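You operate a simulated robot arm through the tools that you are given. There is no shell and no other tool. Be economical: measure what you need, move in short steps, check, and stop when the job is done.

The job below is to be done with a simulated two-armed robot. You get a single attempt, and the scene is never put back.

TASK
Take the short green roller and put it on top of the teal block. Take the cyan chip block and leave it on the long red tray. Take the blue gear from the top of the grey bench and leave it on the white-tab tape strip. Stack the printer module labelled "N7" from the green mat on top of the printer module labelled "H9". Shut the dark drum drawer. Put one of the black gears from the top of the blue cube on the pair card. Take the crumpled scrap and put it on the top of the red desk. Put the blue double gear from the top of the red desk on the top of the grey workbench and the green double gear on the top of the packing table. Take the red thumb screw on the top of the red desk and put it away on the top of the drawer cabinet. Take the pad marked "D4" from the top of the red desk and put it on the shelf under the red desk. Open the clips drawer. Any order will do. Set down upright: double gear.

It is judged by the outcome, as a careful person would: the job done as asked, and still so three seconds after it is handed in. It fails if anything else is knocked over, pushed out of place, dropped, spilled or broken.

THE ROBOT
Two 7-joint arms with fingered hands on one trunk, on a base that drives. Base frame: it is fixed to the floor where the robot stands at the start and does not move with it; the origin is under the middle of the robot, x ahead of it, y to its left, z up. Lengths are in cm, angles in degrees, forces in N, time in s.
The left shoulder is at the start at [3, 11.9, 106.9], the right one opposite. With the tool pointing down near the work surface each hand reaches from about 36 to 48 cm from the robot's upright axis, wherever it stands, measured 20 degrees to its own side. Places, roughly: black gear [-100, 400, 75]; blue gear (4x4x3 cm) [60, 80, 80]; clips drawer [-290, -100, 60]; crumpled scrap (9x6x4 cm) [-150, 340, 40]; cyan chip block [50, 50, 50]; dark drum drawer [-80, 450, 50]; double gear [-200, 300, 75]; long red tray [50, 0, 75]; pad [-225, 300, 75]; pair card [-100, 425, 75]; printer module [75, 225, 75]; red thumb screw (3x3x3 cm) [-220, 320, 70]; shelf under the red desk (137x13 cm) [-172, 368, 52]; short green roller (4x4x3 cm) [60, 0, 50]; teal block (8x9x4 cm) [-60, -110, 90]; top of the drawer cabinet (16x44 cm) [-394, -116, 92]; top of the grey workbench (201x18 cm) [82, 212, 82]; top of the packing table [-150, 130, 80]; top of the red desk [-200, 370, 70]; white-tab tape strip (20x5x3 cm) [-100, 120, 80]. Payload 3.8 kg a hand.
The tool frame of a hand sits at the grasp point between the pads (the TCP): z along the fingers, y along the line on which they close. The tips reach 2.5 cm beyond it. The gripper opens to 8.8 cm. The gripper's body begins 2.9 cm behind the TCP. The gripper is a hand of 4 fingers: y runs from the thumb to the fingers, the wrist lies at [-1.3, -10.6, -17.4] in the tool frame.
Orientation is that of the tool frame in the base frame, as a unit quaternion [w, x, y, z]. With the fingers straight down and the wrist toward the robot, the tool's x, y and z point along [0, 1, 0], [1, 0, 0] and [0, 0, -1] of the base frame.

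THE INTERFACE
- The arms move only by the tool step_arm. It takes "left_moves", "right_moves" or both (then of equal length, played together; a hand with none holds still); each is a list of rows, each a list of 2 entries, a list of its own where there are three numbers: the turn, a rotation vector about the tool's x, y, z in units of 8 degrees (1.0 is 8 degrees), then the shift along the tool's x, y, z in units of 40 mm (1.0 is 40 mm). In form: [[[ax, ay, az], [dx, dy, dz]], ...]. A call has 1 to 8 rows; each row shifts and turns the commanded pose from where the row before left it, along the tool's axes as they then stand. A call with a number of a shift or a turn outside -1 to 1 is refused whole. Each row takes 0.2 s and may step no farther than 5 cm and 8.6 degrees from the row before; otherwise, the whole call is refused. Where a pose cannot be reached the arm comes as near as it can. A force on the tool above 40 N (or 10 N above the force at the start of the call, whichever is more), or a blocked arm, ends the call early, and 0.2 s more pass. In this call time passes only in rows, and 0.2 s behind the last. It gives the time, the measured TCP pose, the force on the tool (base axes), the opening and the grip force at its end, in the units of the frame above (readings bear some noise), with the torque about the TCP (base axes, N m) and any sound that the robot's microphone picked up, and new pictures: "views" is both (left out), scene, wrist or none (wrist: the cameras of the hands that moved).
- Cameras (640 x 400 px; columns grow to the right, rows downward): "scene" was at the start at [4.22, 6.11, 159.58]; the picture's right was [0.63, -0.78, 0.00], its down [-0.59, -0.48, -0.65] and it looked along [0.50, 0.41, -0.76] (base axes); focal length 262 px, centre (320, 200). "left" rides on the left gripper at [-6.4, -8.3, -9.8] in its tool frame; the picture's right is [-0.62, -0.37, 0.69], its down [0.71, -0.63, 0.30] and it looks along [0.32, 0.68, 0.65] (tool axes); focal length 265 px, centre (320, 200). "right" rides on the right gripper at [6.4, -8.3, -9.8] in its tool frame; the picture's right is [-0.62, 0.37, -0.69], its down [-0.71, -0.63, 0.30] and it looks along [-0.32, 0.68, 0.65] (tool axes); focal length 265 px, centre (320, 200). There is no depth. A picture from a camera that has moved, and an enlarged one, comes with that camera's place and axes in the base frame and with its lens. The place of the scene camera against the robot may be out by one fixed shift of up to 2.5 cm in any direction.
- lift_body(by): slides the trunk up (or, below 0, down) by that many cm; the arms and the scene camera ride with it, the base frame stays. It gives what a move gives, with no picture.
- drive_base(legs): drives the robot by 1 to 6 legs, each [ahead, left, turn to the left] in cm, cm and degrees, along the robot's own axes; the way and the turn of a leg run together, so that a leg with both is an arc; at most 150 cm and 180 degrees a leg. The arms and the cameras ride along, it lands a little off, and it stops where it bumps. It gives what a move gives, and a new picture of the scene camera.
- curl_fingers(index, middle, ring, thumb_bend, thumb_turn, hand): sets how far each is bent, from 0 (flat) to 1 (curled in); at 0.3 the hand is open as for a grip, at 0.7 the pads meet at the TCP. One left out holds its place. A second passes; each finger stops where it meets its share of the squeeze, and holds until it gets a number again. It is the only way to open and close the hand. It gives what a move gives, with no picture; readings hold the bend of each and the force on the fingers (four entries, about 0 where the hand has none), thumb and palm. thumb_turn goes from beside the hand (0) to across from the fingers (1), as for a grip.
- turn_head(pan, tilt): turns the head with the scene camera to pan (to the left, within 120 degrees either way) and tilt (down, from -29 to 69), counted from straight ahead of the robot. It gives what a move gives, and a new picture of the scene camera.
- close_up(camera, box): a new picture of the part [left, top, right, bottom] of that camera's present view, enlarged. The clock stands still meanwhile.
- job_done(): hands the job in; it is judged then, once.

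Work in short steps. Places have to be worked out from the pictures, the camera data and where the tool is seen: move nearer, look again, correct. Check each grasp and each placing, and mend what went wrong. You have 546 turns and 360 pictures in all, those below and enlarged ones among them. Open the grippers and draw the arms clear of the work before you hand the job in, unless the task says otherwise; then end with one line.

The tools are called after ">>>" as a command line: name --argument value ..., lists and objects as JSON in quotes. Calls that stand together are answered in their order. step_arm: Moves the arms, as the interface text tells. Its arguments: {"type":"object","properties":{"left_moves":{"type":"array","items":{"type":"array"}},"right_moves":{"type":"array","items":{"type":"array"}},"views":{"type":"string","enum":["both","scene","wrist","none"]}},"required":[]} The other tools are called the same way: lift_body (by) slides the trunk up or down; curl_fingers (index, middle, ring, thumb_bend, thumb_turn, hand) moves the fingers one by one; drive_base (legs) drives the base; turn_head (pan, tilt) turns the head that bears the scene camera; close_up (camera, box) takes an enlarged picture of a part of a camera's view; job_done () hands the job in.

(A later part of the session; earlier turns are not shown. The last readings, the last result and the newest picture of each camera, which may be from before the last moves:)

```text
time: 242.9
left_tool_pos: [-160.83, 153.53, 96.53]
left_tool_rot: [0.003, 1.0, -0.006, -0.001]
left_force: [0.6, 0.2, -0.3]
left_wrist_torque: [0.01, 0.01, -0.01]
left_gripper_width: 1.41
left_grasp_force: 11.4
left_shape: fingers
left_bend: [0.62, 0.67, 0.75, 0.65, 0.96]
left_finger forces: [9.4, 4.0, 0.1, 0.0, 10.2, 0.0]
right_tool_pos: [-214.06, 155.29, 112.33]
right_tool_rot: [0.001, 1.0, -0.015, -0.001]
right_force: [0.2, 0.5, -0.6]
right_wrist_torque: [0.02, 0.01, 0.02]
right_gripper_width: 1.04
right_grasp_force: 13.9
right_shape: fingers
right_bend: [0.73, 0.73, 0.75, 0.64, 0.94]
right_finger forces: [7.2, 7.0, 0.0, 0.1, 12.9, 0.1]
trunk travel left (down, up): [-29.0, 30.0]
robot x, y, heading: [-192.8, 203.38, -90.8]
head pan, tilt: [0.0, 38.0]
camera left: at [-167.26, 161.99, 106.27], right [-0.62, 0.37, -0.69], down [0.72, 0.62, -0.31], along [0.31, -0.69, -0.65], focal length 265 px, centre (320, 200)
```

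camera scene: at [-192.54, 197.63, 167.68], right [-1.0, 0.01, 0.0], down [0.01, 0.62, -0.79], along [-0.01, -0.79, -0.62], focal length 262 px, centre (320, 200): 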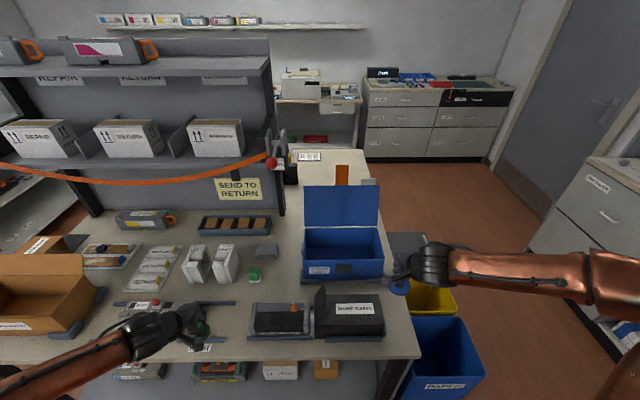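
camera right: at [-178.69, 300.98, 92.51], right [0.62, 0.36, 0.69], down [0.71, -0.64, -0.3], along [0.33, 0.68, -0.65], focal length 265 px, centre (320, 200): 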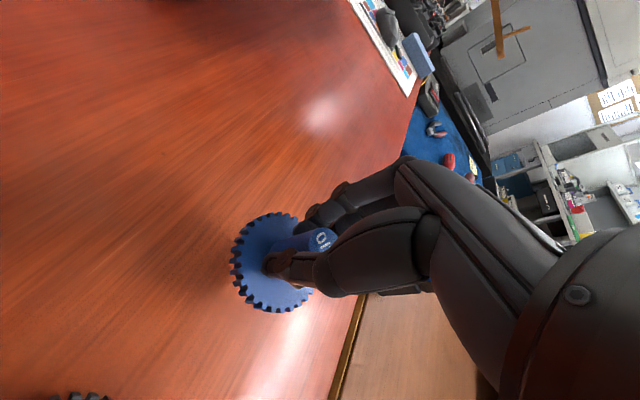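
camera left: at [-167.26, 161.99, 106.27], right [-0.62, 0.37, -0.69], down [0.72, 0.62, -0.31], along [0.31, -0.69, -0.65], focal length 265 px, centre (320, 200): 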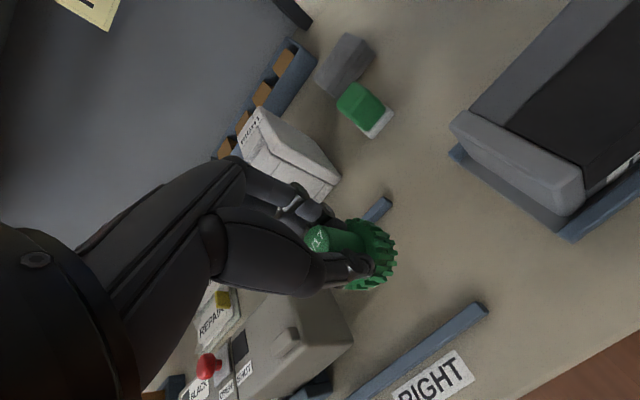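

Below is bare table. Shift slightly away from the bars and lower.

>>> step_arm --left_moves '[[[0, 0, 0], [-0.6, 0.5, 0.6]], [[0, 0, 0], [0, 0, 0.9]], [[0, 0, 0], [0, 0, 0.9]]]' --views "wrist"

>>> step_arm --left_moves '[[[0, 0, 0], [0, 0, 0.12]], [[0, 0, 0], [0, 0, 0.1]], [[0, 0, 0], [0, 0, 0.1]]]' --views "none"

```text
time: 243.7
left_tool_pos: [-163.27, 151.43, 86.92]
left_tool_rot: [0.005, 1.0, -0.006, 0.0]
left_force: [-0.4, 0.2, 1.4]
left_wrist_torque: [0.04, -0.03, 0.03]
left_gripper_width: 1.43
left_grasp_force: 13.1
left_shape: fingers
left_bend: [0.62, 0.67, 0.75, 0.65, 0.95]
left_finger forces: [10.0, 4.1, 0.1, 0.1, 11.9, 0.0]
right_tool_pos: [-214.03, 155.26, 112.27]
right_tool_rot: [0.002, 1.0, -0.015, -0.001]
right_force: [-0.5, 0.9, -0.6]
right_wrist_torque: [0.01, 0.0, 0.02]
right_gripper_width: 1.07
right_grasp_force: 14.0
right_shape: fingers
right_bend: [0.73, 0.73, 0.75, 0.64, 0.94]
right_finger forces: [7.2, 7.0, 0.0, 0.0, 13.0, 0.0]
trunk travel left (down, up): [-29.0, 30.0]
robot x, y, heading: [-192.28, 203.28, -90.8]
head pan, tilt: [0.0, 38.0]
camera left: at [-169.74, 159.84, 96.7], right [-0.62, 0.37, -0.69], down [0.72, 0.62, -0.31], along [0.31, -0.69, -0.65], focal length 265 px, centre (320, 200)
```

left: 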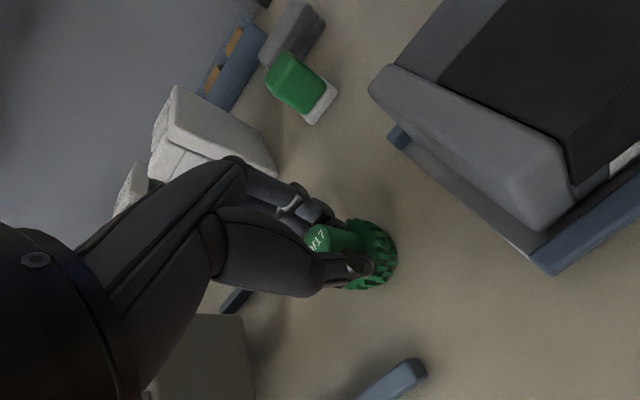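

```text
time: 244.3
left_tool_pos: [-163.43, 151.1, 86.91]
left_tool_rot: [0.012, 1.0, -0.008, -0.001]
left_force: [-0.2, 2.9, 18.6]
left_wrist_torque: [0.4, 0.05, -0.01]
left_gripper_width: 1.39
left_grasp_force: 20.1
left_shape: fingers
left_bend: [0.62, 0.67, 0.75, 0.66, 0.95]
left_finger forces: [6.7, 5.1, 0.0, 0.0, 28.9, 0.1]
right_tool_pos: [-214.02, 155.42, 112.39]
right_tool_rot: [0.001, 1.0, -0.014, -0.001]
right_force: [-0.3, 0.9, -0.2]
right_wrist_torque: [0.03, -0.01, 0.01]
right_gripper_width: 1.09
right_grasp_force: 13.5
right_shape: fingers
right_bend: [0.73, 0.73, 0.75, 0.64, 0.94]
right_finger forces: [7.3, 7.1, 0.1, 0.0, 13.0, 0.0]
trunk travel left (down, up): [-29.0, 30.0]
robot x, y, heading: [-192.59, 202.82, -90.6]
head pan, tilt: [0.0, 38.0]
stopped in row 3 (left hand): the force on the tool passed its limit at 45 N (the readings are from after the stop); the commanded pose is now the measured one
```

Contact earlier than expected — check the gear's tilt.

>>> close_up --camera "left" --box '[240, 170, 460, 320]'

```text
2.67 times, centred on (350, 245) of left
camera zoom: at [-169.81, 159.64, 96.46], right [-0.62, 0.36, -0.7], down [0.72, 0.61, -0.32], along [0.31, -0.7, -0.64], focal length 708 px, centre (240, 80)
```

zoom: 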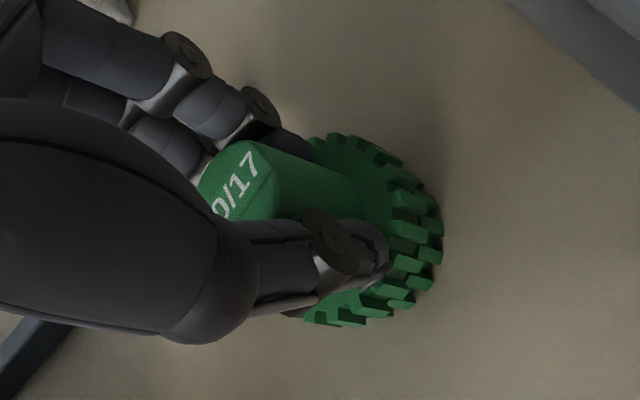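

The gear axis is vertical, it merely slid down in the grip. Ease off and release.

>>> step_arm --left_moves '[[[0, 0, 0], [0, 0, -0.03]]]' --views "none"

>>> curl_fingers --hand "left" --index 0.4 --middle 0.4 --ring 0.4 --thumb_bend 0.4

>>> step_arm --left_moves '[[[0, 0, 0], [0, 0, -0.5]], [[0, 0, 0], [0, 0, -0.9]], [[0, 0, 0], [0, 0, -1]]]' --views "wrist"

```text
time: 244.8
left_tool_pos: [-163.4, 151.09, 86.84]
left_tool_rot: [0.011, 1.0, -0.007, -0.001]
left_force: [0.1, -3.0, 15.8]
left_wrist_torque: [0.02, 0.07, -0.02]
left_gripper_width: 1.34
left_grasp_force: 18.7
left_shape: fingers
left_bend: [0.61, 0.66, 0.75, 0.66, 0.95]
left_finger forces: [14.0, 5.9, 0.0, 0.0, 17.8, 0.0]
right_tool_pos: [-214.06, 155.27, 112.44]
right_tool_rot: [0.001, 1.0, -0.014, 0.0]
right_force: [-0.9, 0.5, -0.7]
right_wrist_torque: [-0.01, -0.01, -0.02]
right_gripper_width: 1.07
right_grasp_force: 13.3
right_shape: fingers
right_bend: [0.73, 0.73, 0.75, 0.64, 0.94]
right_finger forces: [7.2, 7.0, 0.0, 0.0, 13.0, 0.1]
trunk travel left (down, up): [-29.0, 30.0]
robot x, y, heading: [-192.36, 203.52, -90.6]
head pan, tilt: [0.0, 38.0]
```

```text
time: 245.8
left_tool_pos: [-163.37, 151.06, 86.6]
left_tool_rot: [0.009, 1.0, -0.007, -0.001]
left_force: [0.0, -0.3, -0.7]
left_wrist_torque: [-0.01, -0.02, -0.01]
left_gripper_width: 6.31
left_grasp_force: 0.0
left_shape: fingers
left_bend: [0.4, 0.4, 0.4, 0.4, 0.97]
left_finger forces: [0.0, 0.0, 0.0, 0.0, 0.0, 0.0]
right_tool_pos: [-214.06, 155.28, 112.33]
right_tool_rot: [0.001, 1.0, -0.014, -0.001]
right_force: [0.1, -0.5, -0.5]
right_wrist_torque: [-0.04, -0.03, -0.01]
right_gripper_width: 1.07
right_grasp_force: 13.6
right_shape: fingers
right_bend: [0.73, 0.73, 0.75, 0.64, 0.94]
right_finger forces: [7.2, 7.0, 0.1, 0.1, 13.0, 0.1]
trunk travel left (down, up): [-29.0, 30.0]
robot x, y, heading: [-192.69, 203.56, -90.6]
head pan, tilt: [0.0, 38.0]
```

```text
time: 246.6
left_tool_pos: [-163.34, 151.29, 96.4]
left_tool_rot: [0.009, 1.0, -0.007, -0.001]
left_force: [-0.6, -0.4, -0.5]
left_wrist_torque: [0.0, -0.07, -0.03]
left_gripper_width: 6.28
left_grasp_force: 0.0
left_shape: fingers
left_bend: [0.4, 0.4, 0.4, 0.4, 0.97]
left_finger forces: [0.1, 0.0, 0.0, 0.0, 0.0, 0.0]
right_tool_pos: [-214.1, 155.25, 112.43]
right_tool_rot: [0.001, 1.0, -0.014, -0.001]
right_force: [0.2, 0.2, -0.9]
right_wrist_torque: [0.0, 0.04, -0.02]
right_gripper_width: 1.08
right_grasp_force: 13.3
right_shape: fingers
right_bend: [0.73, 0.73, 0.75, 0.64, 0.94]
right_finger forces: [7.2, 7.0, 0.0, 0.1, 13.0, 0.1]
trunk travel left (down, up): [-29.0, 30.0]
robot x, y, heading: [-192.57, 203.19, -90.6]
head pan, tilt: [0.0, 38.0]
camera left: at [-169.72, 159.85, 106.02], right [-0.62, 0.36, -0.7], down [0.72, 0.61, -0.32], along [0.31, -0.7, -0.64], focal length 265 px, centre (320, 200)
```

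left: 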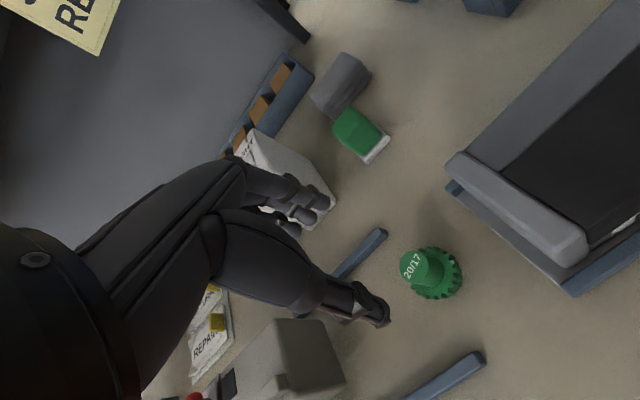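

Green double gear done. Raise, back off, and head for the grey workbench with the blue one.

>>> step_arm --left_moves '[[[0, 0, 0], [0, -0.5, -0.9]], [[0, 0, 0], [0, -0.8, -0.5]], [[0, 0, 0], [0, -0.8, 0]], [[0, 0, 0], [0, -0.5, 0]]]' --views "none"

>>> drive_base --legs '[[-18, 0, 0], [0, 0, 91], [140, 0, 0]]'

```text
time: 247.6
left_tool_pos: [-163.14, 161.74, 101.76]
left_tool_rot: [0.01, 1.0, -0.008, 0.0]
left_force: [-0.9, 0.1, -0.1]
left_wrist_torque: [0.0, 0.0, -0.01]
left_gripper_width: 6.29
left_grasp_force: 0.2
left_shape: fingers
left_bend: [0.4, 0.4, 0.4, 0.4, 0.97]
left_finger forces: [0.0, 0.1, 0.0, 0.0, 0.0, 0.0]
right_tool_pos: [-214.09, 155.24, 112.32]
right_tool_rot: [0.001, 1.0, -0.015, 0.0]
right_force: [-0.2, 0.7, -0.9]
right_wrist_torque: [0.02, -0.01, 0.01]
right_gripper_width: 1.07
right_grasp_force: 13.4
right_shape: fingers
right_bend: [0.73, 0.73, 0.75, 0.64, 0.94]
right_finger forces: [7.2, 7.0, 0.1, 0.0, 12.9, 0.1]
trunk travel left (down, up): [-29.0, 30.0]
robot x, y, heading: [-192.72, 203.18, -90.9]
head pan, tilt: [0.0, 38.0]
```

```text
time: 259.6
left_tool_pos: [-8.78, 251.57, 101.66]
left_tool_rot: [0.007, 0.709, 0.705, 0.005]
left_force: [-0.3, -0.2, 0.5]
left_wrist_torque: [-0.01, -0.02, -0.04]
left_gripper_width: 6.31
left_grasp_force: 0.2
left_shape: fingers
left_bend: [0.4, 0.4, 0.4, 0.4, 0.97]
left_finger forces: [0.0, 0.0, 0.0, 0.0, 0.0, 0.0]
right_tool_pos: [-1.84, 200.7, 112.32]
right_tool_rot: [0.001, 0.714, 0.7, -0.001]
right_force: [0.4, -0.2, -0.1]
right_wrist_torque: [0.02, 0.01, 0.01]
right_gripper_width: 1.01
right_grasp_force: 13.6
right_shape: fingers
right_bend: [0.73, 0.73, 0.75, 0.64, 0.94]
right_finger forces: [7.3, 7.2, 0.1, 0.0, 12.6, 0.1]
trunk travel left (down, up): [-29.0, 30.0]
robot x, y, heading: [-50.4, 221.69, 0.1]
head pan, tilt: [0.0, 38.0]
camera scene: at [-43.19, 222.83, 167.69], right [0.0, -1.0, 0.0], down [-0.62, 0.0, -0.79], along [0.79, 0.0, -0.62], focal length 262 px, centre (320, 200)
```

scene: 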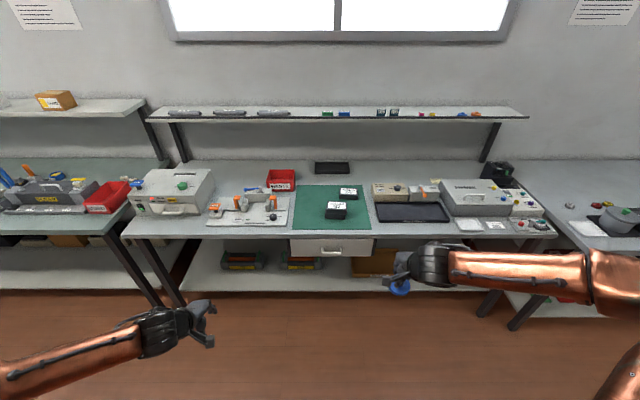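

Bare strip behind the mat at x≈82–94, y≈208–228. Raise left hand, drive close, lower trunk a bit.

>>> step_arm --left_moves '[[[0, 0, 0], [0, -0.3, -1]], [[0, 0, 0], [0, -0.3, -1]], [[0, 0, 0], [0, -0.3, -1]], [[0, 0, 0], [0, -0.3, -1]]]' --views "none"

>>> drive_base --legs '[[63, 6, 0]]'

>>> lift_body --by -7

>>> step_arm --right_moves '[[[0, 0, 0], [0.45, 0.85, 0]], [[0, 0, 0], [0.45, 0.85, 0]], [[0, 0, 0], [0.45, 0.85, 0]], [[0, 0, 0], [0.45, 0.85, 0]], [[0, 0, 0], [0.45, 0.85, 0]]]' --views "both"

```text
time: 260.6
left_tool_pos: [-14.17, 251.57, 117.86]
left_tool_rot: [0.006, 0.708, 0.706, 0.006]
left_force: [-0.3, -0.4, -0.2]
left_wrist_torque: [0.03, 0.0, 0.04]
left_gripper_width: 6.3
left_grasp_force: 0.1
left_shape: fingers
left_bend: [0.4, 0.4, 0.4, 0.4, 0.97]
left_finger forces: [0.0, 0.0, 0.0, 0.0, 0.0, 0.0]
right_tool_pos: [-1.81, 200.59, 112.33]
right_tool_rot: [0.001, 0.714, 0.701, 0.001]
right_force: [-0.4, 0.1, -0.4]
right_wrist_torque: [0.02, -0.01, -0.03]
right_gripper_width: 1.02
right_grasp_force: 13.1
right_shape: fingers
right_bend: [0.73, 0.73, 0.75, 0.64, 0.94]
right_finger forces: [7.2, 7.3, 0.0, 0.0, 12.6, 0.1]
trunk travel left (down, up): [-29.0, 30.0]
robot x, y, heading: [-49.91, 221.64, 0.3]
head pan, tilt: [0.0, 38.0]
```

```text
time: 264.1
left_tool_pos: [48.96, 257.61, 117.62]
left_tool_rot: [0.006, 0.71, 0.704, 0.006]
left_force: [0.0, 0.1, -0.2]
left_wrist_torque: [-0.02, 0.01, -0.01]
left_gripper_width: 6.34
left_grasp_force: 0.0
left_shape: fingers
left_bend: [0.4, 0.4, 0.4, 0.4, 0.97]
left_finger forces: [0.1, 0.0, 0.0, 0.0, 0.0, 0.1]
right_tool_pos: [61.1, 206.64, 112.29]
right_tool_rot: [0.001, 0.714, 0.7, -0.001]
right_force: [-0.6, -0.3, -0.5]
right_wrist_torque: [-0.03, -0.03, -0.02]
right_gripper_width: 1.01
right_grasp_force: 13.5
right_shape: fingers
right_bend: [0.73, 0.73, 0.75, 0.64, 0.94]
right_finger forces: [7.1, 7.3, 0.1, 0.0, 12.6, 0.0]
trunk travel left (down, up): [-29.0, 30.0]
robot x, y, heading: [12.75, 227.44, -0.0]
head pan, tilt: [0.0, 38.0]
camera scene: at [19.64, 228.82, 167.69], right [0.0, -1.0, 0.0], down [-0.62, 0.0, -0.79], along [0.79, 0.0, -0.62], focal length 262 px, centre (320, 200)
```

scene: 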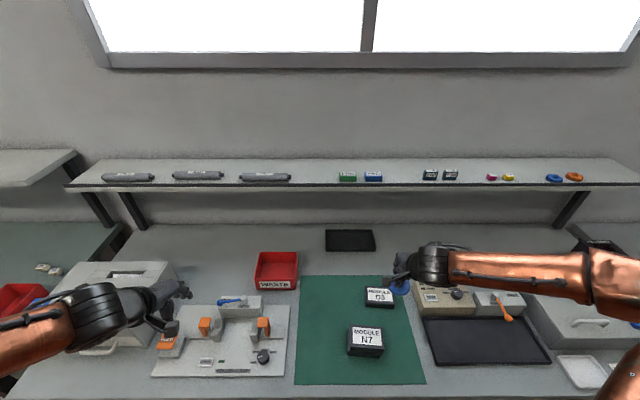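

```text
time: 265.2
left_tool_pos: [48.96, 257.76, 110.72]
left_tool_rot: [0.007, 0.709, 0.705, 0.006]
left_force: [-0.6, 0.5, 0.1]
left_wrist_torque: [0.04, -0.05, -0.01]
left_gripper_width: 6.32
left_grasp_force: 0.0
left_shape: fingers
left_bend: [0.4, 0.4, 0.4, 0.4, 0.97]
left_finger forces: [0.1, 0.1, 0.1, 0.0, 0.0, 0.0]
right_tool_pos: [60.93, 206.63, 105.26]
right_tool_rot: [0.001, 0.715, 0.7, 0.0]
right_force: [0.2, 0.1, -0.4]
right_wrist_torque: [-0.01, 0.02, -0.03]
right_gripper_width: 1.0
right_grasp_force: 13.4
right_shape: fingers
right_bend: [0.73, 0.73, 0.75, 0.64, 0.94]
right_finger forces: [7.1, 7.3, 0.1, 0.0, 12.6, 0.0]
trunk travel left (down, up): [-22.0, 37.0]
robot x, y, heading: [12.59, 227.7, -0.0]
head pan, tilt: [0.0, 38.0]
```

```text
time: 266.4
left_tool_pos: [49.08, 257.74, 110.81]
left_tool_rot: [0.007, 0.71, 0.705, 0.006]
left_force: [0.5, -0.8, 0.4]
left_wrist_torque: [0.0, -0.02, -0.02]
left_gripper_width: 6.32
left_grasp_force: 0.1
left_shape: fingers
left_bend: [0.4, 0.4, 0.4, 0.4, 0.97]
left_finger forces: [0.0, 0.1, 0.0, 0.1, 0.0, 0.0]
right_tool_pos: [78.17, 215.39, 105.41]
right_tool_rot: [0.001, 0.715, 0.699, 0.0]
right_force: [0.4, 0.2, 0.4]
right_wrist_torque: [0.02, -0.03, -0.02]
right_gripper_width: 1.0
right_grasp_force: 13.4
right_shape: fingers
right_bend: [0.73, 0.73, 0.75, 0.64, 0.94]
right_finger forces: [7.0, 7.4, 0.1, 0.1, 12.5, 0.0]
trunk travel left (down, up): [-22.0, 37.0]
robot x, y, heading: [12.47, 227.78, -0.4]
head pan, tilt: [0.0, 38.0]
camera scene: at [19.69, 228.93, 160.69], right [0.0, -1.0, 0.0], down [-0.62, 0.0, -0.79], along [0.79, 0.0, -0.62], focal length 262 px, centre (320, 200)
camera right: at [69.88, 222.14, 115.28], right [0.35, -0.63, 0.69], down [-0.64, -0.7, -0.3], along [0.68, -0.34, -0.65], focal length 265 px, centre (320, 200)
```

scene: 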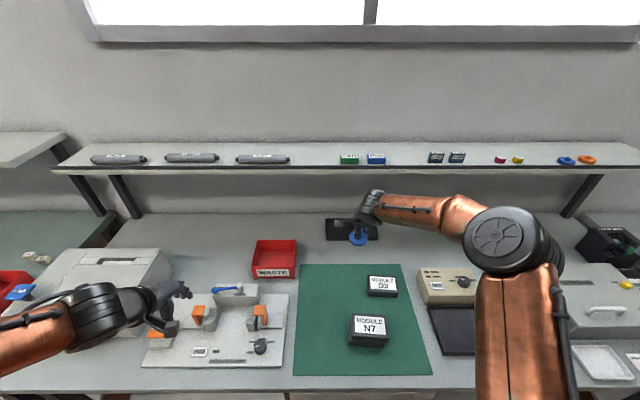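
right: 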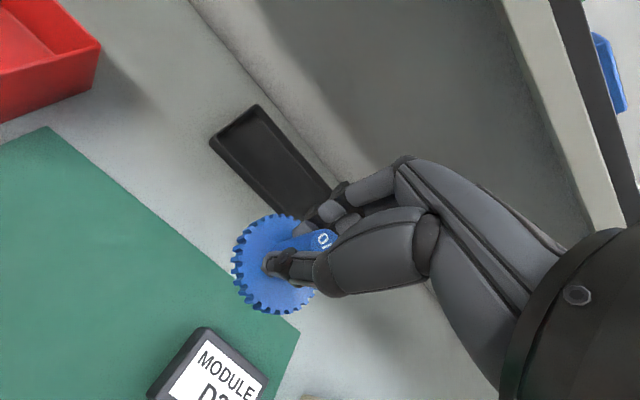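

Reach is good. Move to x≈87.5 and lower.

>>> step_arm --right_moves '[[[0, 0, 0], [0, 0.78, 0.8]], [[0, 0, 0], [0, 0.78, 0.8]], [[0, 0, 0], [0, 0.78, 0.8]], [[0, 0, 0], [0, 0, 0.8]]]' --views "wrist"

```text
time: 267.4
left_tool_pos: [49.05, 257.8, 110.67]
left_tool_rot: [0.007, 0.71, 0.704, 0.006]
left_force: [0.0, 0.2, -0.5]
left_wrist_torque: [-0.01, 0.0, 0.0]
left_gripper_width: 6.29
left_grasp_force: 0.1
left_shape: fingers
left_bend: [0.4, 0.4, 0.4, 0.4, 0.97]
left_finger forces: [0.1, 0.0, 0.1, 0.0, 0.0, 0.1]
right_tool_pos: [87.42, 215.22, 92.64]
right_tool_rot: [0.001, 0.715, 0.699, 0.0]
right_force: [-0.2, -1.3, -0.8]
right_wrist_torque: [0.03, 0.03, 0.0]
right_gripper_width: 1.01
right_grasp_force: 13.6
right_shape: fingers
right_bend: [0.73, 0.73, 0.75, 0.64, 0.94]
right_finger forces: [7.2, 7.4, 0.0, 0.1, 12.4, 0.0]
trunk travel left (down, up): [-22.0, 37.0]
robot x, y, heading: [12.87, 228.12, -0.0]
head pan, tilt: [0.0, 38.0]
camera right: at [79.07, 221.91, 102.48], right [0.35, -0.63, 0.69], down [-0.64, -0.7, -0.3], along [0.68, -0.34, -0.65], focal length 265 px, centre (320, 200)
```

right: 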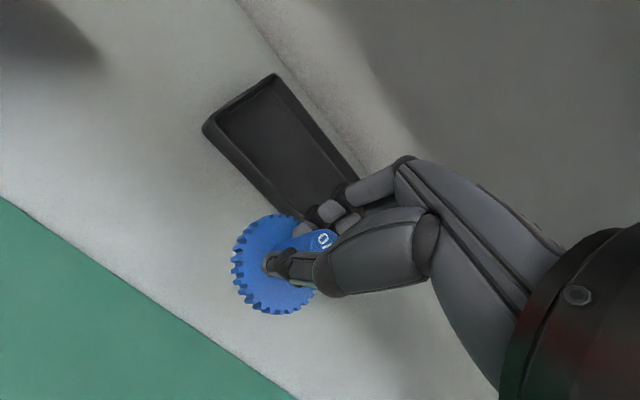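

The spot beneath is bare. Lower to contact.

>>> step_arm --right_moves '[[[0, 0, 0], [0, 0, 0.7]], [[0, 0, 0], [0, 0, 0.6]], [[0, 0, 0], [0, 0, 0.1]], [[0, 0, 0], [0, 0, 0.1]], [[0, 0, 0], [0, 0, 0.1]], [[0, 0, 0], [0, 0, 0.1]]]' --views "wrist"

```text
time: 268.8
left_tool_pos: [48.98, 257.69, 110.7]
left_tool_rot: [0.007, 0.709, 0.705, 0.006]
left_force: [0.5, -1.0, -0.1]
left_wrist_torque: [-0.02, 0.0, -0.03]
left_gripper_width: 6.33
left_grasp_force: 0.1
left_shape: fingers
left_bend: [0.4, 0.4, 0.4, 0.4, 0.97]
left_finger forces: [0.0, 0.0, 0.1, 0.0, 0.0, 0.0]
right_tool_pos: [86.24, 214.25, 86.94]
right_tool_rot: [0.0, 0.715, 0.699, 0.0]
right_force: [0.0, -0.6, -1.0]
right_wrist_torque: [-0.01, 0.01, 0.0]
right_gripper_width: 0.97
right_grasp_force: 13.3
right_shape: fingers
right_bend: [0.73, 0.73, 0.75, 0.64, 0.94]
right_finger forces: [7.1, 7.4, 0.0, 0.0, 12.4, 0.0]
right hand out of reach, approached as far as the arm can: row 1, 2, 5
trunk travel left (down, up): [-22.0, 37.0]
robot x, y, heading: [12.52, 227.64, -0.6]
head pan, tilt: [0.0, 38.0]
camera right: at [77.98, 220.93, 96.71], right [0.35, -0.63, 0.69], down [-0.65, -0.7, -0.3], along [0.68, -0.34, -0.65], focal length 265 px, centre (320, 200)
```

right: 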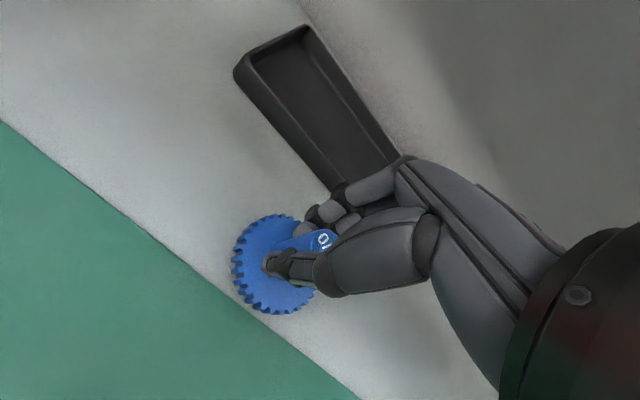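

At the edge of reach; lower with the trunk.

>>> lift_body --by -0.6

>>> lift_body --by -0.5

```text
time: 269.4
left_tool_pos: [48.97, 257.68, 110.08]
left_tool_rot: [0.006, 0.709, 0.705, 0.005]
left_force: [-0.6, -0.4, 0.1]
left_wrist_torque: [0.03, -0.01, 0.0]
left_gripper_width: 6.28
left_grasp_force: 0.1
left_shape: fingers
left_bend: [0.4, 0.4, 0.4, 0.4, 0.97]
left_finger forces: [0.0, 0.0, 0.0, 0.0, 0.1, 0.1]
right_tool_pos: [86.28, 214.3, 86.42]
right_tool_rot: [0.001, 0.715, 0.699, 0.001]
right_force: [1.2, -0.4, 3.8]
right_wrist_torque: [0.04, 0.04, -0.02]
right_gripper_width: 0.95
right_grasp_force: 14.1
right_shape: fingers
right_bend: [0.73, 0.73, 0.75, 0.65, 0.94]
right_finger forces: [7.3, 8.0, 0.1, 0.0, 11.8, 0.0]
trunk travel left (down, up): [-21.4, 37.6]
robot x, y, heading: [12.35, 227.68, -0.3]
head pan, tilt: [0.0, 38.0]
```

```text
time: 269.9
left_tool_pos: [48.92, 257.69, 109.83]
left_tool_rot: [0.007, 0.709, 0.705, 0.006]
left_force: [0.1, 0.5, -0.3]
left_wrist_torque: [-0.01, 0.0, 0.03]
left_gripper_width: 6.3
left_grasp_force: 0.1
left_shape: fingers
left_bend: [0.4, 0.4, 0.4, 0.4, 0.97]
left_finger forces: [0.0, 0.0, 0.1, 0.0, 0.0, 0.0]
right_tool_pos: [86.26, 214.27, 86.08]
right_tool_rot: [0.002, 0.716, 0.699, 0.001]
right_force: [1.8, -0.6, 11.3]
right_wrist_torque: [0.05, 0.0, 0.0]
right_gripper_width: 0.71
right_grasp_force: 14.6
right_shape: fingers
right_bend: [0.74, 0.74, 0.75, 0.66, 0.93]
right_finger forces: [6.6, 10.0, 0.1, 0.0, 12.0, 0.0]
trunk travel left (down, up): [-20.9, 38.1]
robot x, y, heading: [12.96, 227.6, -0.3]
head pan, tilt: [0.0, 38.0]
```

Contact (11 N). Release and rise with the trunk, then check.

>>> curl_fingers --hand "right" --index 0.45 --middle 0.45 --ring 0.45 --thumb_bend 0.42

>>> lift_body --by 9

>>> close_up --camera "right" --box '[0, 0, 640, 400]'

```text
time: 270.9
left_tool_pos: [49.13, 257.66, 109.59]
left_tool_rot: [0.007, 0.709, 0.705, 0.006]
left_force: [-0.7, -0.4, 0.5]
left_wrist_torque: [0.0, 0.0, 0.0]
left_gripper_width: 6.35
left_grasp_force: 0.1
left_shape: fingers
left_bend: [0.4, 0.4, 0.4, 0.4, 0.97]
left_finger forces: [0.1, 0.0, 0.1, 0.1, 0.0, 0.1]
right_tool_pos: [86.21, 214.24, 85.68]
right_tool_rot: [0.001, 0.714, 0.7, -0.001]
right_force: [-0.5, -0.4, 0.2]
right_wrist_torque: [0.01, -0.02, 0.01]
right_gripper_width: 5.55
right_grasp_force: 0.1
right_shape: fingers
right_bend: [0.45, 0.45, 0.45, 0.42, 0.97]
right_finger forces: [0.1, 0.0, 0.0, 0.1, 0.0, 0.0]
trunk travel left (down, up): [-20.9, 38.1]
robot x, y, heading: [12.64, 227.71, -0.2]
head pan, tilt: [0.0, 38.0]
```

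```text
time: 272.1
left_tool_pos: [49.05, 257.77, 118.52]
left_tool_rot: [0.006, 0.709, 0.705, 0.005]
left_force: [0.3, 0.4, 0.5]
left_wrist_torque: [-0.03, 0.04, 0.01]
left_gripper_width: 6.32
left_grasp_force: 0.1
left_shape: fingers
left_bend: [0.4, 0.4, 0.4, 0.4, 0.97]
left_finger forces: [0.1, 0.1, 0.0, 0.0, 0.0, 0.1]
right_tool_pos: [86.15, 214.25, 94.8]
right_tool_rot: [0.001, 0.715, 0.7, -0.001]
right_force: [1.1, 0.4, -0.4]
right_wrist_torque: [0.01, -0.01, -0.01]
right_gripper_width: 5.54
right_grasp_force: 0.1
right_shape: fingers
right_bend: [0.45, 0.45, 0.45, 0.42, 0.97]
right_finger forces: [0.1, 0.0, 0.0, 0.0, 0.1, 0.1]
trunk travel left (down, up): [-29.9, 29.1]
robot x, y, heading: [12.88, 227.82, 0.0]
head pan, tilt: [0.0, 38.0]
```

```text
1.00 times, centred on (320, 200) of right (not enlarged: the box is as wide or as high as the picture)
camera zoom: at [77.98, 220.95, 104.58], right [0.35, -0.63, 0.69], down [-0.65, -0.7, -0.3], along [0.68, -0.34, -0.65], focal length 265 px, centre (320, 200)
```

zoom: 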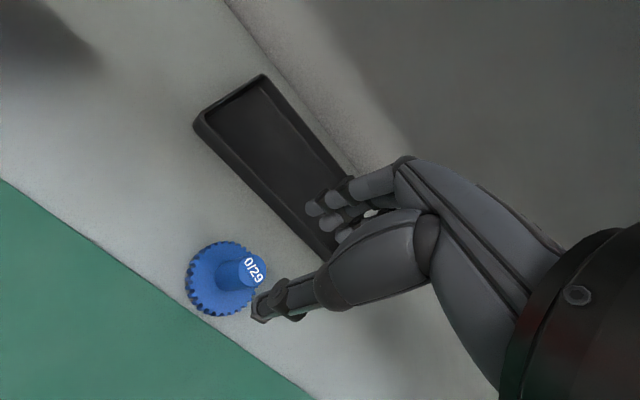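

Blue double gear stands upright on the workbench. Retract, then travel up the aisle toward the drum drawer and blue cube.

>>> step_arm --right_moves '[[[0, 0, 0], [0, 0, -0.9]], [[0, 0, 0], [0, -0.9, -0.3]], [[0, 0, 0], [0, -1, 0]], [[0, 0, 0], [0, -1, 0]], [[0, 0, 0], [0, -1, 0]], [[0, 0, 0], [0, -1, 0]], [[0, 0, 0], [0, -1, 0]]]' --views "none"

>>> drive_base --legs '[[-28, 0, 0], [0, 150, 0], [0, 20, 0], [0, 0, 175]]'

```text
time: 272.8
left_tool_pos: [48.97, 257.75, 118.55]
left_tool_rot: [0.006, 0.709, 0.706, 0.005]
left_force: [-0.1, -0.2, -0.2]
left_wrist_torque: [0.0, 0.01, -0.04]
left_gripper_width: 6.3
left_grasp_force: 0.1
left_shape: fingers
left_bend: [0.4, 0.4, 0.4, 0.4, 0.97]
left_finger forces: [0.1, 0.0, 0.1, 0.0, 0.0, 0.0]
right_tool_pos: [92.02, 210.72, 109.45]
right_tool_rot: [0.116, 0.741, 0.655, 0.093]
right_force: [-0.5, -0.8, -6.2]
right_wrist_torque: [0.14, -0.08, -0.05]
right_gripper_width: 5.57
right_grasp_force: 3.3
right_shape: fingers
right_bend: [0.45, 0.45, 0.45, 0.42, 0.98]
right_finger forces: [0.1, 0.0, 0.0, 0.0, 0.1, 7.2]
right hand out of reach, approached as far as the arm can: row 1, 2
trunk travel left (down, up): [-29.9, 29.1]
robot x, y, heading: [13.29, 227.95, -0.0]
head pan, tilt: [0.0, 38.0]
stopped in row 3 (right hand): the force on the tool passed its limit at 84 N (the readings are from after the stop); the commanded pose is now the measured one
```

```text
time: 290.2
left_tool_pos: [-54.06, 368.28, 118.56]
left_tool_rot: [-0.005, -0.687, 0.727, 0.007]
left_force: [0.0, -0.2, -0.3]
left_wrist_torque: [-0.04, 0.0, 0.0]
left_gripper_width: 6.32
left_grasp_force: 0.1
left_shape: fingers
left_bend: [0.4, 0.4, 0.4, 0.4, 0.97]
left_finger forces: [0.0, 0.0, 0.1, 0.0, 0.0, 0.0]
right_tool_pos: [-94.68, 417.35, 109.62]
right_tool_rot: [-0.093, -0.636, 0.756, 0.119]
right_force: [0.5, -0.3, -0.8]
right_wrist_torque: [-0.01, -0.05, 0.02]
right_gripper_width: 5.56
right_grasp_force: 0.1
right_shape: fingers
right_bend: [0.45, 0.45, 0.45, 0.42, 0.98]
right_finger forces: [0.1, 0.1, 0.0, 0.1, 0.0, 0.0]
trunk travel left (down, up): [-29.9, 29.1]
robot x, y, heading: [-16.36, 396.65, 177.0]
head pan, tilt: [0.0, 38.0]
camera scene: at [-22.81, 397.95, 168.59], right [0.05, 1.0, 0.0], down [0.61, -0.03, -0.79], along [-0.79, 0.04, -0.62], focal length 262 px, centre (320, 200)
```

scene: 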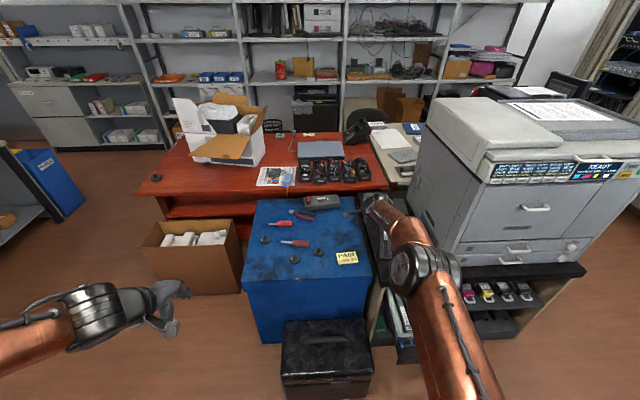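

The right hand hit something above the workbench (shelf) when rising at the reach limit. I must check that shelf: look back with the head.

>>> turn_head --pan 118 --tilt 18

```text
time: 292.1
left_tool_pos: [-53.99, 368.3, 118.56]
left_tool_rot: [-0.005, -0.687, 0.727, 0.007]
left_force: [0.5, 0.6, -0.3]
left_wrist_torque: [0.01, 0.01, -0.02]
left_gripper_width: 6.32
left_grasp_force: 0.1
left_shape: fingers
left_bend: [0.4, 0.4, 0.4, 0.4, 0.97]
left_finger forces: [0.0, 0.0, 0.0, 0.1, 0.0, 0.0]
right_tool_pos: [-94.59, 417.43, 109.66]
right_tool_rot: [-0.092, -0.636, 0.757, 0.119]
right_force: [-0.3, -0.2, -0.9]
right_wrist_torque: [0.0, 0.0, -0.02]
right_gripper_width: 5.59
right_grasp_force: 0.0
right_shape: fingers
right_bend: [0.45, 0.45, 0.45, 0.42, 0.98]
right_finger forces: [0.1, 0.0, 0.0, 0.0, 0.0, 0.0]
trunk travel left (down, up): [-29.9, 29.1]
robot x, y, heading: [-16.37, 396.42, 176.9]
head pan, tilt: [118.0, 18.0]
camera scene: at [-10.27, 389.02, 171.76], right [-0.91, -0.42, 0.0], down [-0.13, 0.28, -0.95], along [0.4, -0.86, -0.31], focal length 262 px, centre (320, 200)
```

scene: 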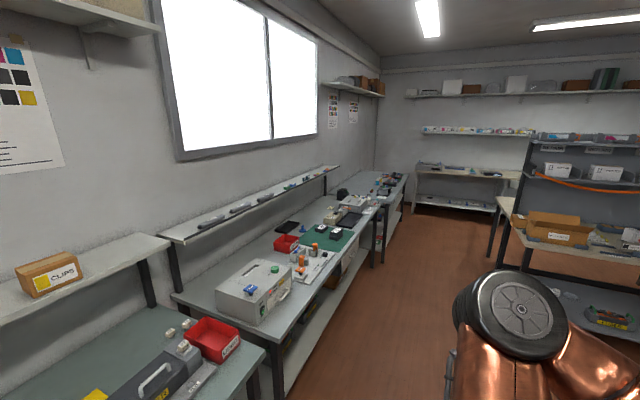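

>>> close_up --camera "scene" --box '[190, 150, 350, 260]'

```text
3.64 times, centred on (270, 205) of scene
camera zoom: at [-10.27, 389.02, 171.76], right [-0.91, -0.42, 0.0], down [-0.13, 0.28, -0.95], along [0.4, -0.86, -0.31], focal length 951 px, centre (502, 182)
```

zoom: 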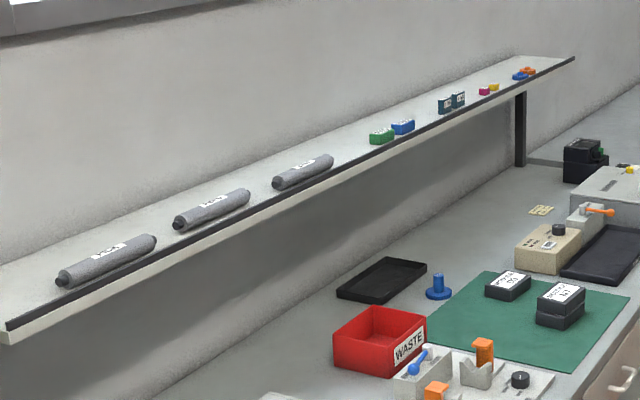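

Everything on the shelf and bench is intact. Straighten the right hand and look at the cube.

>>> step_arm --right_moves '[[[0.7, 0, -0.28], [0, 0, 0]], [[0.7, 0, -0.28], [0, 0, 0]], [[0.7, 0, -0.28], [0, 0, 0]]]' --views "none"

>>> turn_head --pan 0 --tilt 48

>>> close_up --camera "right" --box '[0, 0, 640, 400]'

```text
time: 292.9
left_tool_pos: [-54.12, 368.14, 118.56]
left_tool_rot: [-0.005, -0.687, 0.726, 0.007]
left_force: [0.1, 0.4, -0.1]
left_wrist_torque: [-0.03, -0.01, -0.02]
left_gripper_width: 6.31
left_grasp_force: 0.0
left_shape: fingers
left_bend: [0.4, 0.4, 0.4, 0.4, 0.97]
left_finger forces: [0.0, 0.1, 0.1, 0.0, 0.0, 0.1]
right_tool_pos: [-91.17, 418.3, 108.42]
right_tool_rot: [0.01, -0.686, 0.727, 0.013]
right_force: [-0.2, 0.5, 0.7]
right_wrist_torque: [0.0, 0.01, 0.02]
right_gripper_width: 5.62
right_grasp_force: 0.1
right_shape: fingers
right_bend: [0.45, 0.45, 0.45, 0.42, 0.98]
right_finger forces: [0.0, 0.0, 0.1, 0.0, 0.1, 0.1]
right hand out of reach, approached as far as the arm can: row 1, 2, 3
trunk travel left (down, up): [-29.9, 29.1]
robot x, y, heading: [-16.43, 396.4, 176.7]
head pan, tilt: [118.0, 18.0]
```

```text
time: 294.9
left_tool_pos: [-53.99, 368.28, 118.69]
left_tool_rot: [-0.005, -0.687, 0.727, 0.007]
left_force: [0.0, -0.2, 0.4]
left_wrist_torque: [0.0, 0.0, -0.01]
left_gripper_width: 6.33
left_grasp_force: 0.0
left_shape: fingers
left_bend: [0.4, 0.4, 0.4, 0.4, 0.97]
left_finger forces: [0.0, 0.0, 0.1, 0.0, 0.0, 0.0]
right_tool_pos: [-91.08, 418.36, 108.37]
right_tool_rot: [0.008, -0.685, 0.728, 0.013]
right_force: [0.2, -0.2, 0.2]
right_wrist_torque: [0.01, 0.03, 0.01]
right_gripper_width: 5.56
right_grasp_force: 0.1
right_shape: fingers
right_bend: [0.45, 0.45, 0.45, 0.42, 0.98]
right_finger forces: [0.0, 0.0, 0.0, 0.0, 0.1, 0.0]
trunk travel left (down, up): [-29.9, 29.1]
robot x, y, heading: [-16.74, 396.41, 176.8]
head pan, tilt: [0.0, 48.0]
camera scene: at [-22.07, 397.91, 167.15], right [0.05, 1.0, 0.0], down [0.74, -0.04, -0.67], along [-0.67, 0.04, -0.74], focal length 262 px, centre (320, 200)
```

scene: 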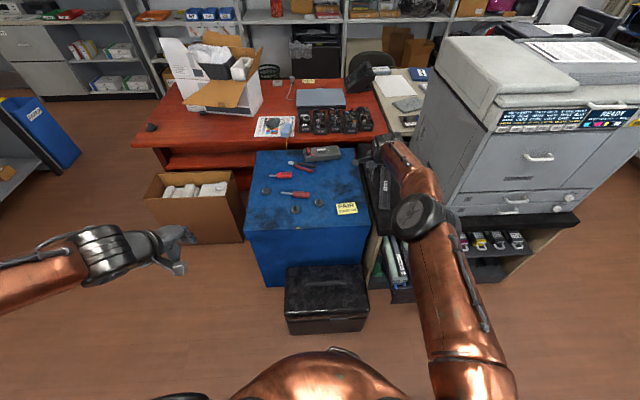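

```text
1.00 times, centred on (320, 200) of right (not enlarged: the box is as wide or as high as the picture)
camera zoom: at [-83.17, 411.2, 117.92], right [-0.33, 0.62, 0.71], down [0.67, 0.69, -0.29], along [-0.67, 0.38, -0.64], focal length 265 px, centre (320, 200)
```

zoom: 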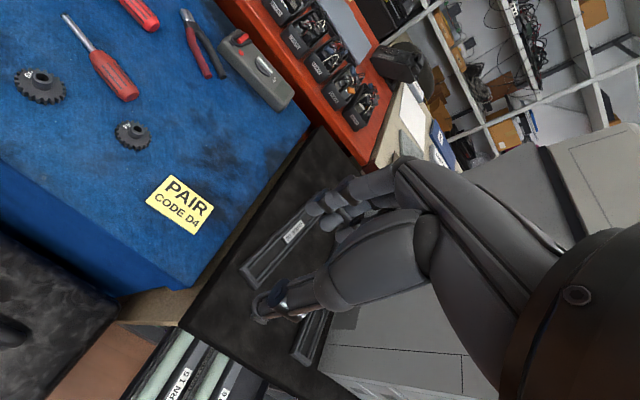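

Card at ≈(−104.6, 414.4), small black gear at ≈(−108, 402). Drive 19 cm closer (stopping short of the case), lower trunk.

>>> drive_base --legs '[[19, 0, 0]]'

>>> lift_body --by -12

>>> close_up --camera "right" --box '[0, 0, 640, 400]'

```text
time: 296.4
left_tool_pos: [-72.76, 369.46, 118.54]
left_tool_rot: [-0.005, -0.686, 0.727, 0.006]
left_force: [0.0, -0.3, 0.3]
left_wrist_torque: [0.0, 0.01, 0.01]
left_gripper_width: 6.3
left_grasp_force: 0.1
left_shape: fingers
left_bend: [0.4, 0.4, 0.4, 0.4, 0.97]
left_finger forces: [0.0, 0.0, 0.0, 0.0, 0.1, 0.0]
right_tool_pos: [-109.61, 419.43, 108.19]
right_tool_rot: [0.009, -0.686, 0.728, 0.013]
right_force: [-0.4, -0.4, -0.4]
right_wrist_torque: [0.01, -0.01, 0.01]
right_gripper_width: 5.58
right_grasp_force: 0.0
right_shape: fingers
right_bend: [0.45, 0.45, 0.45, 0.42, 0.98]
right_finger forces: [0.0, 0.0, 0.0, 0.1, 0.0, 0.0]
trunk travel left (down, up): [-29.9, 29.1]
robot x, y, heading: [-34.83, 397.21, 176.9]
head pan, tilt: [0.0, 48.0]
camera scene: at [-40.81, 398.95, 167.14], right [0.06, 1.0, 0.0], down [0.74, -0.04, -0.67], along [-0.67, 0.04, -0.74], focal length 262 px, centre (320, 200)
```

scene: 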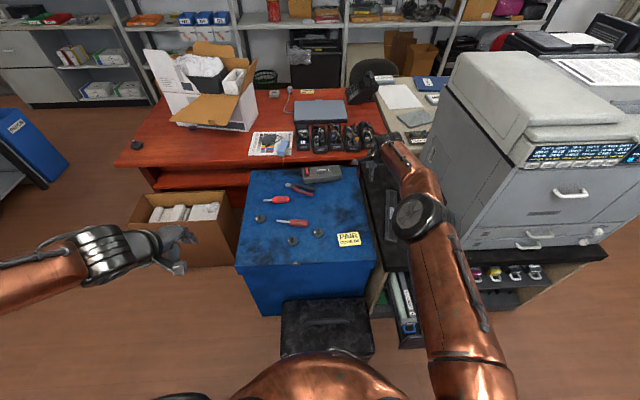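

```text
time: 297.9
left_tool_pos: [-72.59, 369.31, 106.63]
left_tool_rot: [-0.006, -0.686, 0.727, 0.007]
left_force: [-0.1, -0.9, 0.7]
left_wrist_torque: [0.02, -0.03, -0.01]
left_gripper_width: 6.34
left_grasp_force: 0.0
left_shape: fingers
left_bend: [0.4, 0.4, 0.4, 0.4, 0.97]
left_finger forces: [0.0, 0.0, 0.1, 0.0, 0.0, 0.0]
right_tool_pos: [-109.51, 419.53, 96.43]
right_tool_rot: [0.008, -0.686, 0.728, 0.013]
right_force: [0.4, -0.1, -0.2]
right_wrist_torque: [0.0, -0.02, -0.04]
right_gripper_width: 5.58
right_grasp_force: 0.1
right_shape: fingers
right_bend: [0.45, 0.45, 0.45, 0.42, 0.98]
right_finger forces: [0.0, 0.0, 0.0, 0.0, 0.1, 0.0]
trunk travel left (down, up): [-17.9, 41.1]
robot x, y, heading: [-35.15, 397.71, 176.9]
head pan, tilt: [0.0, 48.0]
```

```text
1.00 times, centred on (320, 200) of right (not enlarged: the box is as wide or as high as the picture)
camera zoom: at [-101.72, 412.33, 105.96], right [-0.33, 0.62, 0.71], down [0.67, 0.68, -0.29], along [-0.67, 0.38, -0.64], focal length 265 px, centre (320, 200)
```

zoom: 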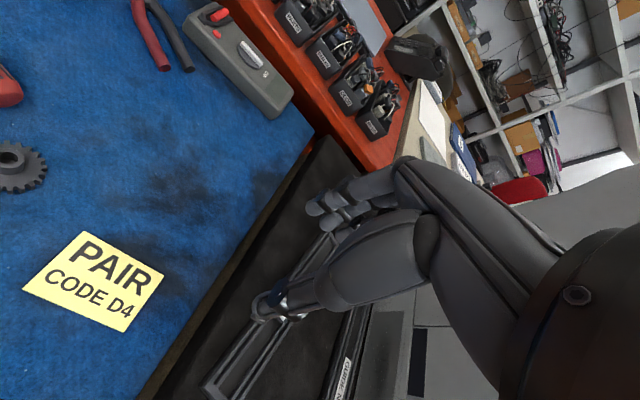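

Cube top is at z≈66; small gear at (−112.2, 400.3), card (−107.3, 414.4). Move 5 cm closer, lower trunk, tilt the hand 21° for reach, and shift over the gear.

>>> drive_base --legs '[[5, 0, 0]]'

>>> step_arm --right_moves '[[[-0.9, 0, 0], [0, 0, 0]], [[-0.9, 0, 0], [0, 0, 0]], [[-0.9, 0, 0], [0.9, 0, 0]], [[0, 0, 0], [0.98, 0, 0]], [[0, 0, 0], [0.98, 0, 0]], [[0, 0, 0], [0.98, 0, 0]], [[0, 0, 0], [0.98, 0, 0]]]' --views "none"

>>> lift_body --by -12

>>> close_up --camera "right" --box '[0, 0, 640, 400]'

```text
time: 299.0
left_tool_pos: [-77.34, 369.64, 106.53]
left_tool_rot: [-0.004, -0.686, 0.728, 0.006]
left_force: [-0.4, 0.1, 0.3]
left_wrist_torque: [-0.03, -0.02, 0.01]
left_gripper_width: 6.33
left_grasp_force: 0.1
left_shape: fingers
left_bend: [0.4, 0.4, 0.4, 0.4, 0.97]
left_finger forces: [0.0, 0.0, 0.1, 0.1, 0.1, 0.0]
right_tool_pos: [-114.44, 419.72, 96.2]
right_tool_rot: [0.009, -0.685, 0.728, 0.014]
right_force: [0.2, -0.4, 0.3]
right_wrist_torque: [0.04, -0.04, 0.01]
right_gripper_width: 5.62
right_grasp_force: 0.0
right_shape: fingers
right_bend: [0.45, 0.45, 0.45, 0.42, 0.98]
right_finger forces: [0.0, 0.0, 0.0, 0.0, 0.0, 0.0]
trunk travel left (down, up): [-17.9, 41.1]
robot x, y, heading: [-39.8, 398.14, 176.9]
head pan, tilt: [0.0, 48.0]
stopped in leg 1: the robot was blocked; the commanded pose is now the measured one
camera scene: at [-45.43, 399.22, 155.14], right [0.05, 1.0, 0.0], down [0.74, -0.04, -0.67], along [-0.67, 0.04, -0.74], focal length 262 px, centre (320, 200)
```

scene: 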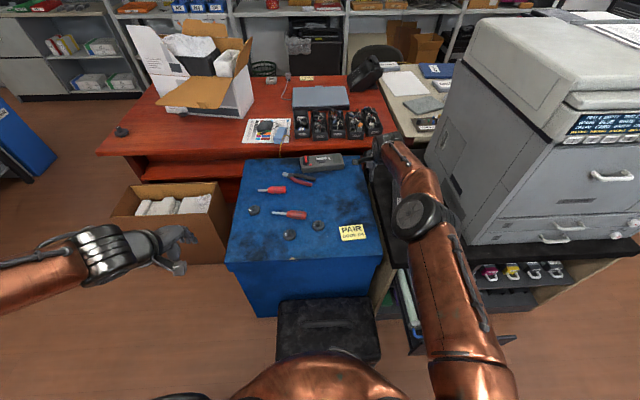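

```text
time: 300.6
left_tool_pos: [-77.27, 369.51, 106.51]
left_tool_rot: [-0.005, -0.686, 0.727, 0.007]
left_force: [0.5, 0.3, -0.2]
left_wrist_torque: [0.04, -0.02, 0.02]
left_gripper_width: 6.31
left_grasp_force: 0.0
left_shape: fingers
left_bend: [0.4, 0.4, 0.4, 0.4, 0.97]
left_finger forces: [0.1, 0.1, 0.0, 0.0, 0.0, 0.0]
right_tool_pos: [-115.62, 400.17, 95.82]
right_tool_rot: [-0.12, -0.676, 0.712, 0.149]
right_force: [-0.4, -0.7, -0.5]
right_wrist_torque: [0.03, 0.01, -0.02]
right_gripper_width: 5.59
right_grasp_force: 0.1
right_shape: fingers
right_bend: [0.45, 0.45, 0.45, 0.42, 0.98]
right_finger forces: [0.1, 0.1, 0.0, 0.0, 0.0, 0.1]
trunk travel left (down, up): [-17.9, 41.1]
robot x, y, heading: [-39.6, 397.81, 177.4]
head pan, tilt: [0.0, 48.0]
```

```text
time: 302.1
left_tool_pos: [-77.21, 369.59, 94.7]
left_tool_rot: [-0.005, -0.687, 0.727, 0.006]
left_force: [0.1, -0.7, 1.0]
left_wrist_torque: [0.0, 0.02, -0.02]
left_gripper_width: 6.32
left_grasp_force: 0.1
left_shape: fingers
left_bend: [0.4, 0.4, 0.4, 0.4, 0.97]
left_finger forces: [0.0, 0.0, 0.0, 0.0, 0.0, 0.1]
right_tool_pos: [-115.49, 400.22, 83.83]
right_tool_rot: [-0.12, -0.675, 0.712, 0.149]
right_force: [0.0, 0.4, 0.3]
right_wrist_torque: [0.01, -0.03, 0.0]
right_gripper_width: 5.59
right_grasp_force: 0.0
right_shape: fingers
right_bend: [0.45, 0.45, 0.45, 0.42, 0.98]
right_finger forces: [0.0, 0.0, 0.0, 0.0, 0.1, 0.0]
trunk travel left (down, up): [-5.9, 53.1]
robot x, y, heading: [-39.24, 397.69, 176.6]
head pan, tilt: [0.0, 48.0]
```

```text
1.00 times, centred on (320, 200) of right (not enlarged: the box is as wide or as high as the picture)
camera zoom: at [-104.65, 393.08, 89.69], right [-0.05, 0.6, 0.8], down [0.51, 0.7, -0.5], along [-0.86, 0.39, -0.34], focal length 265 px, centre (320, 200)
```

zoom: 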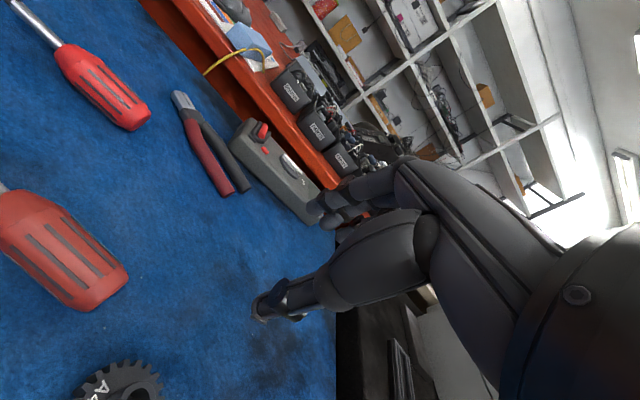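

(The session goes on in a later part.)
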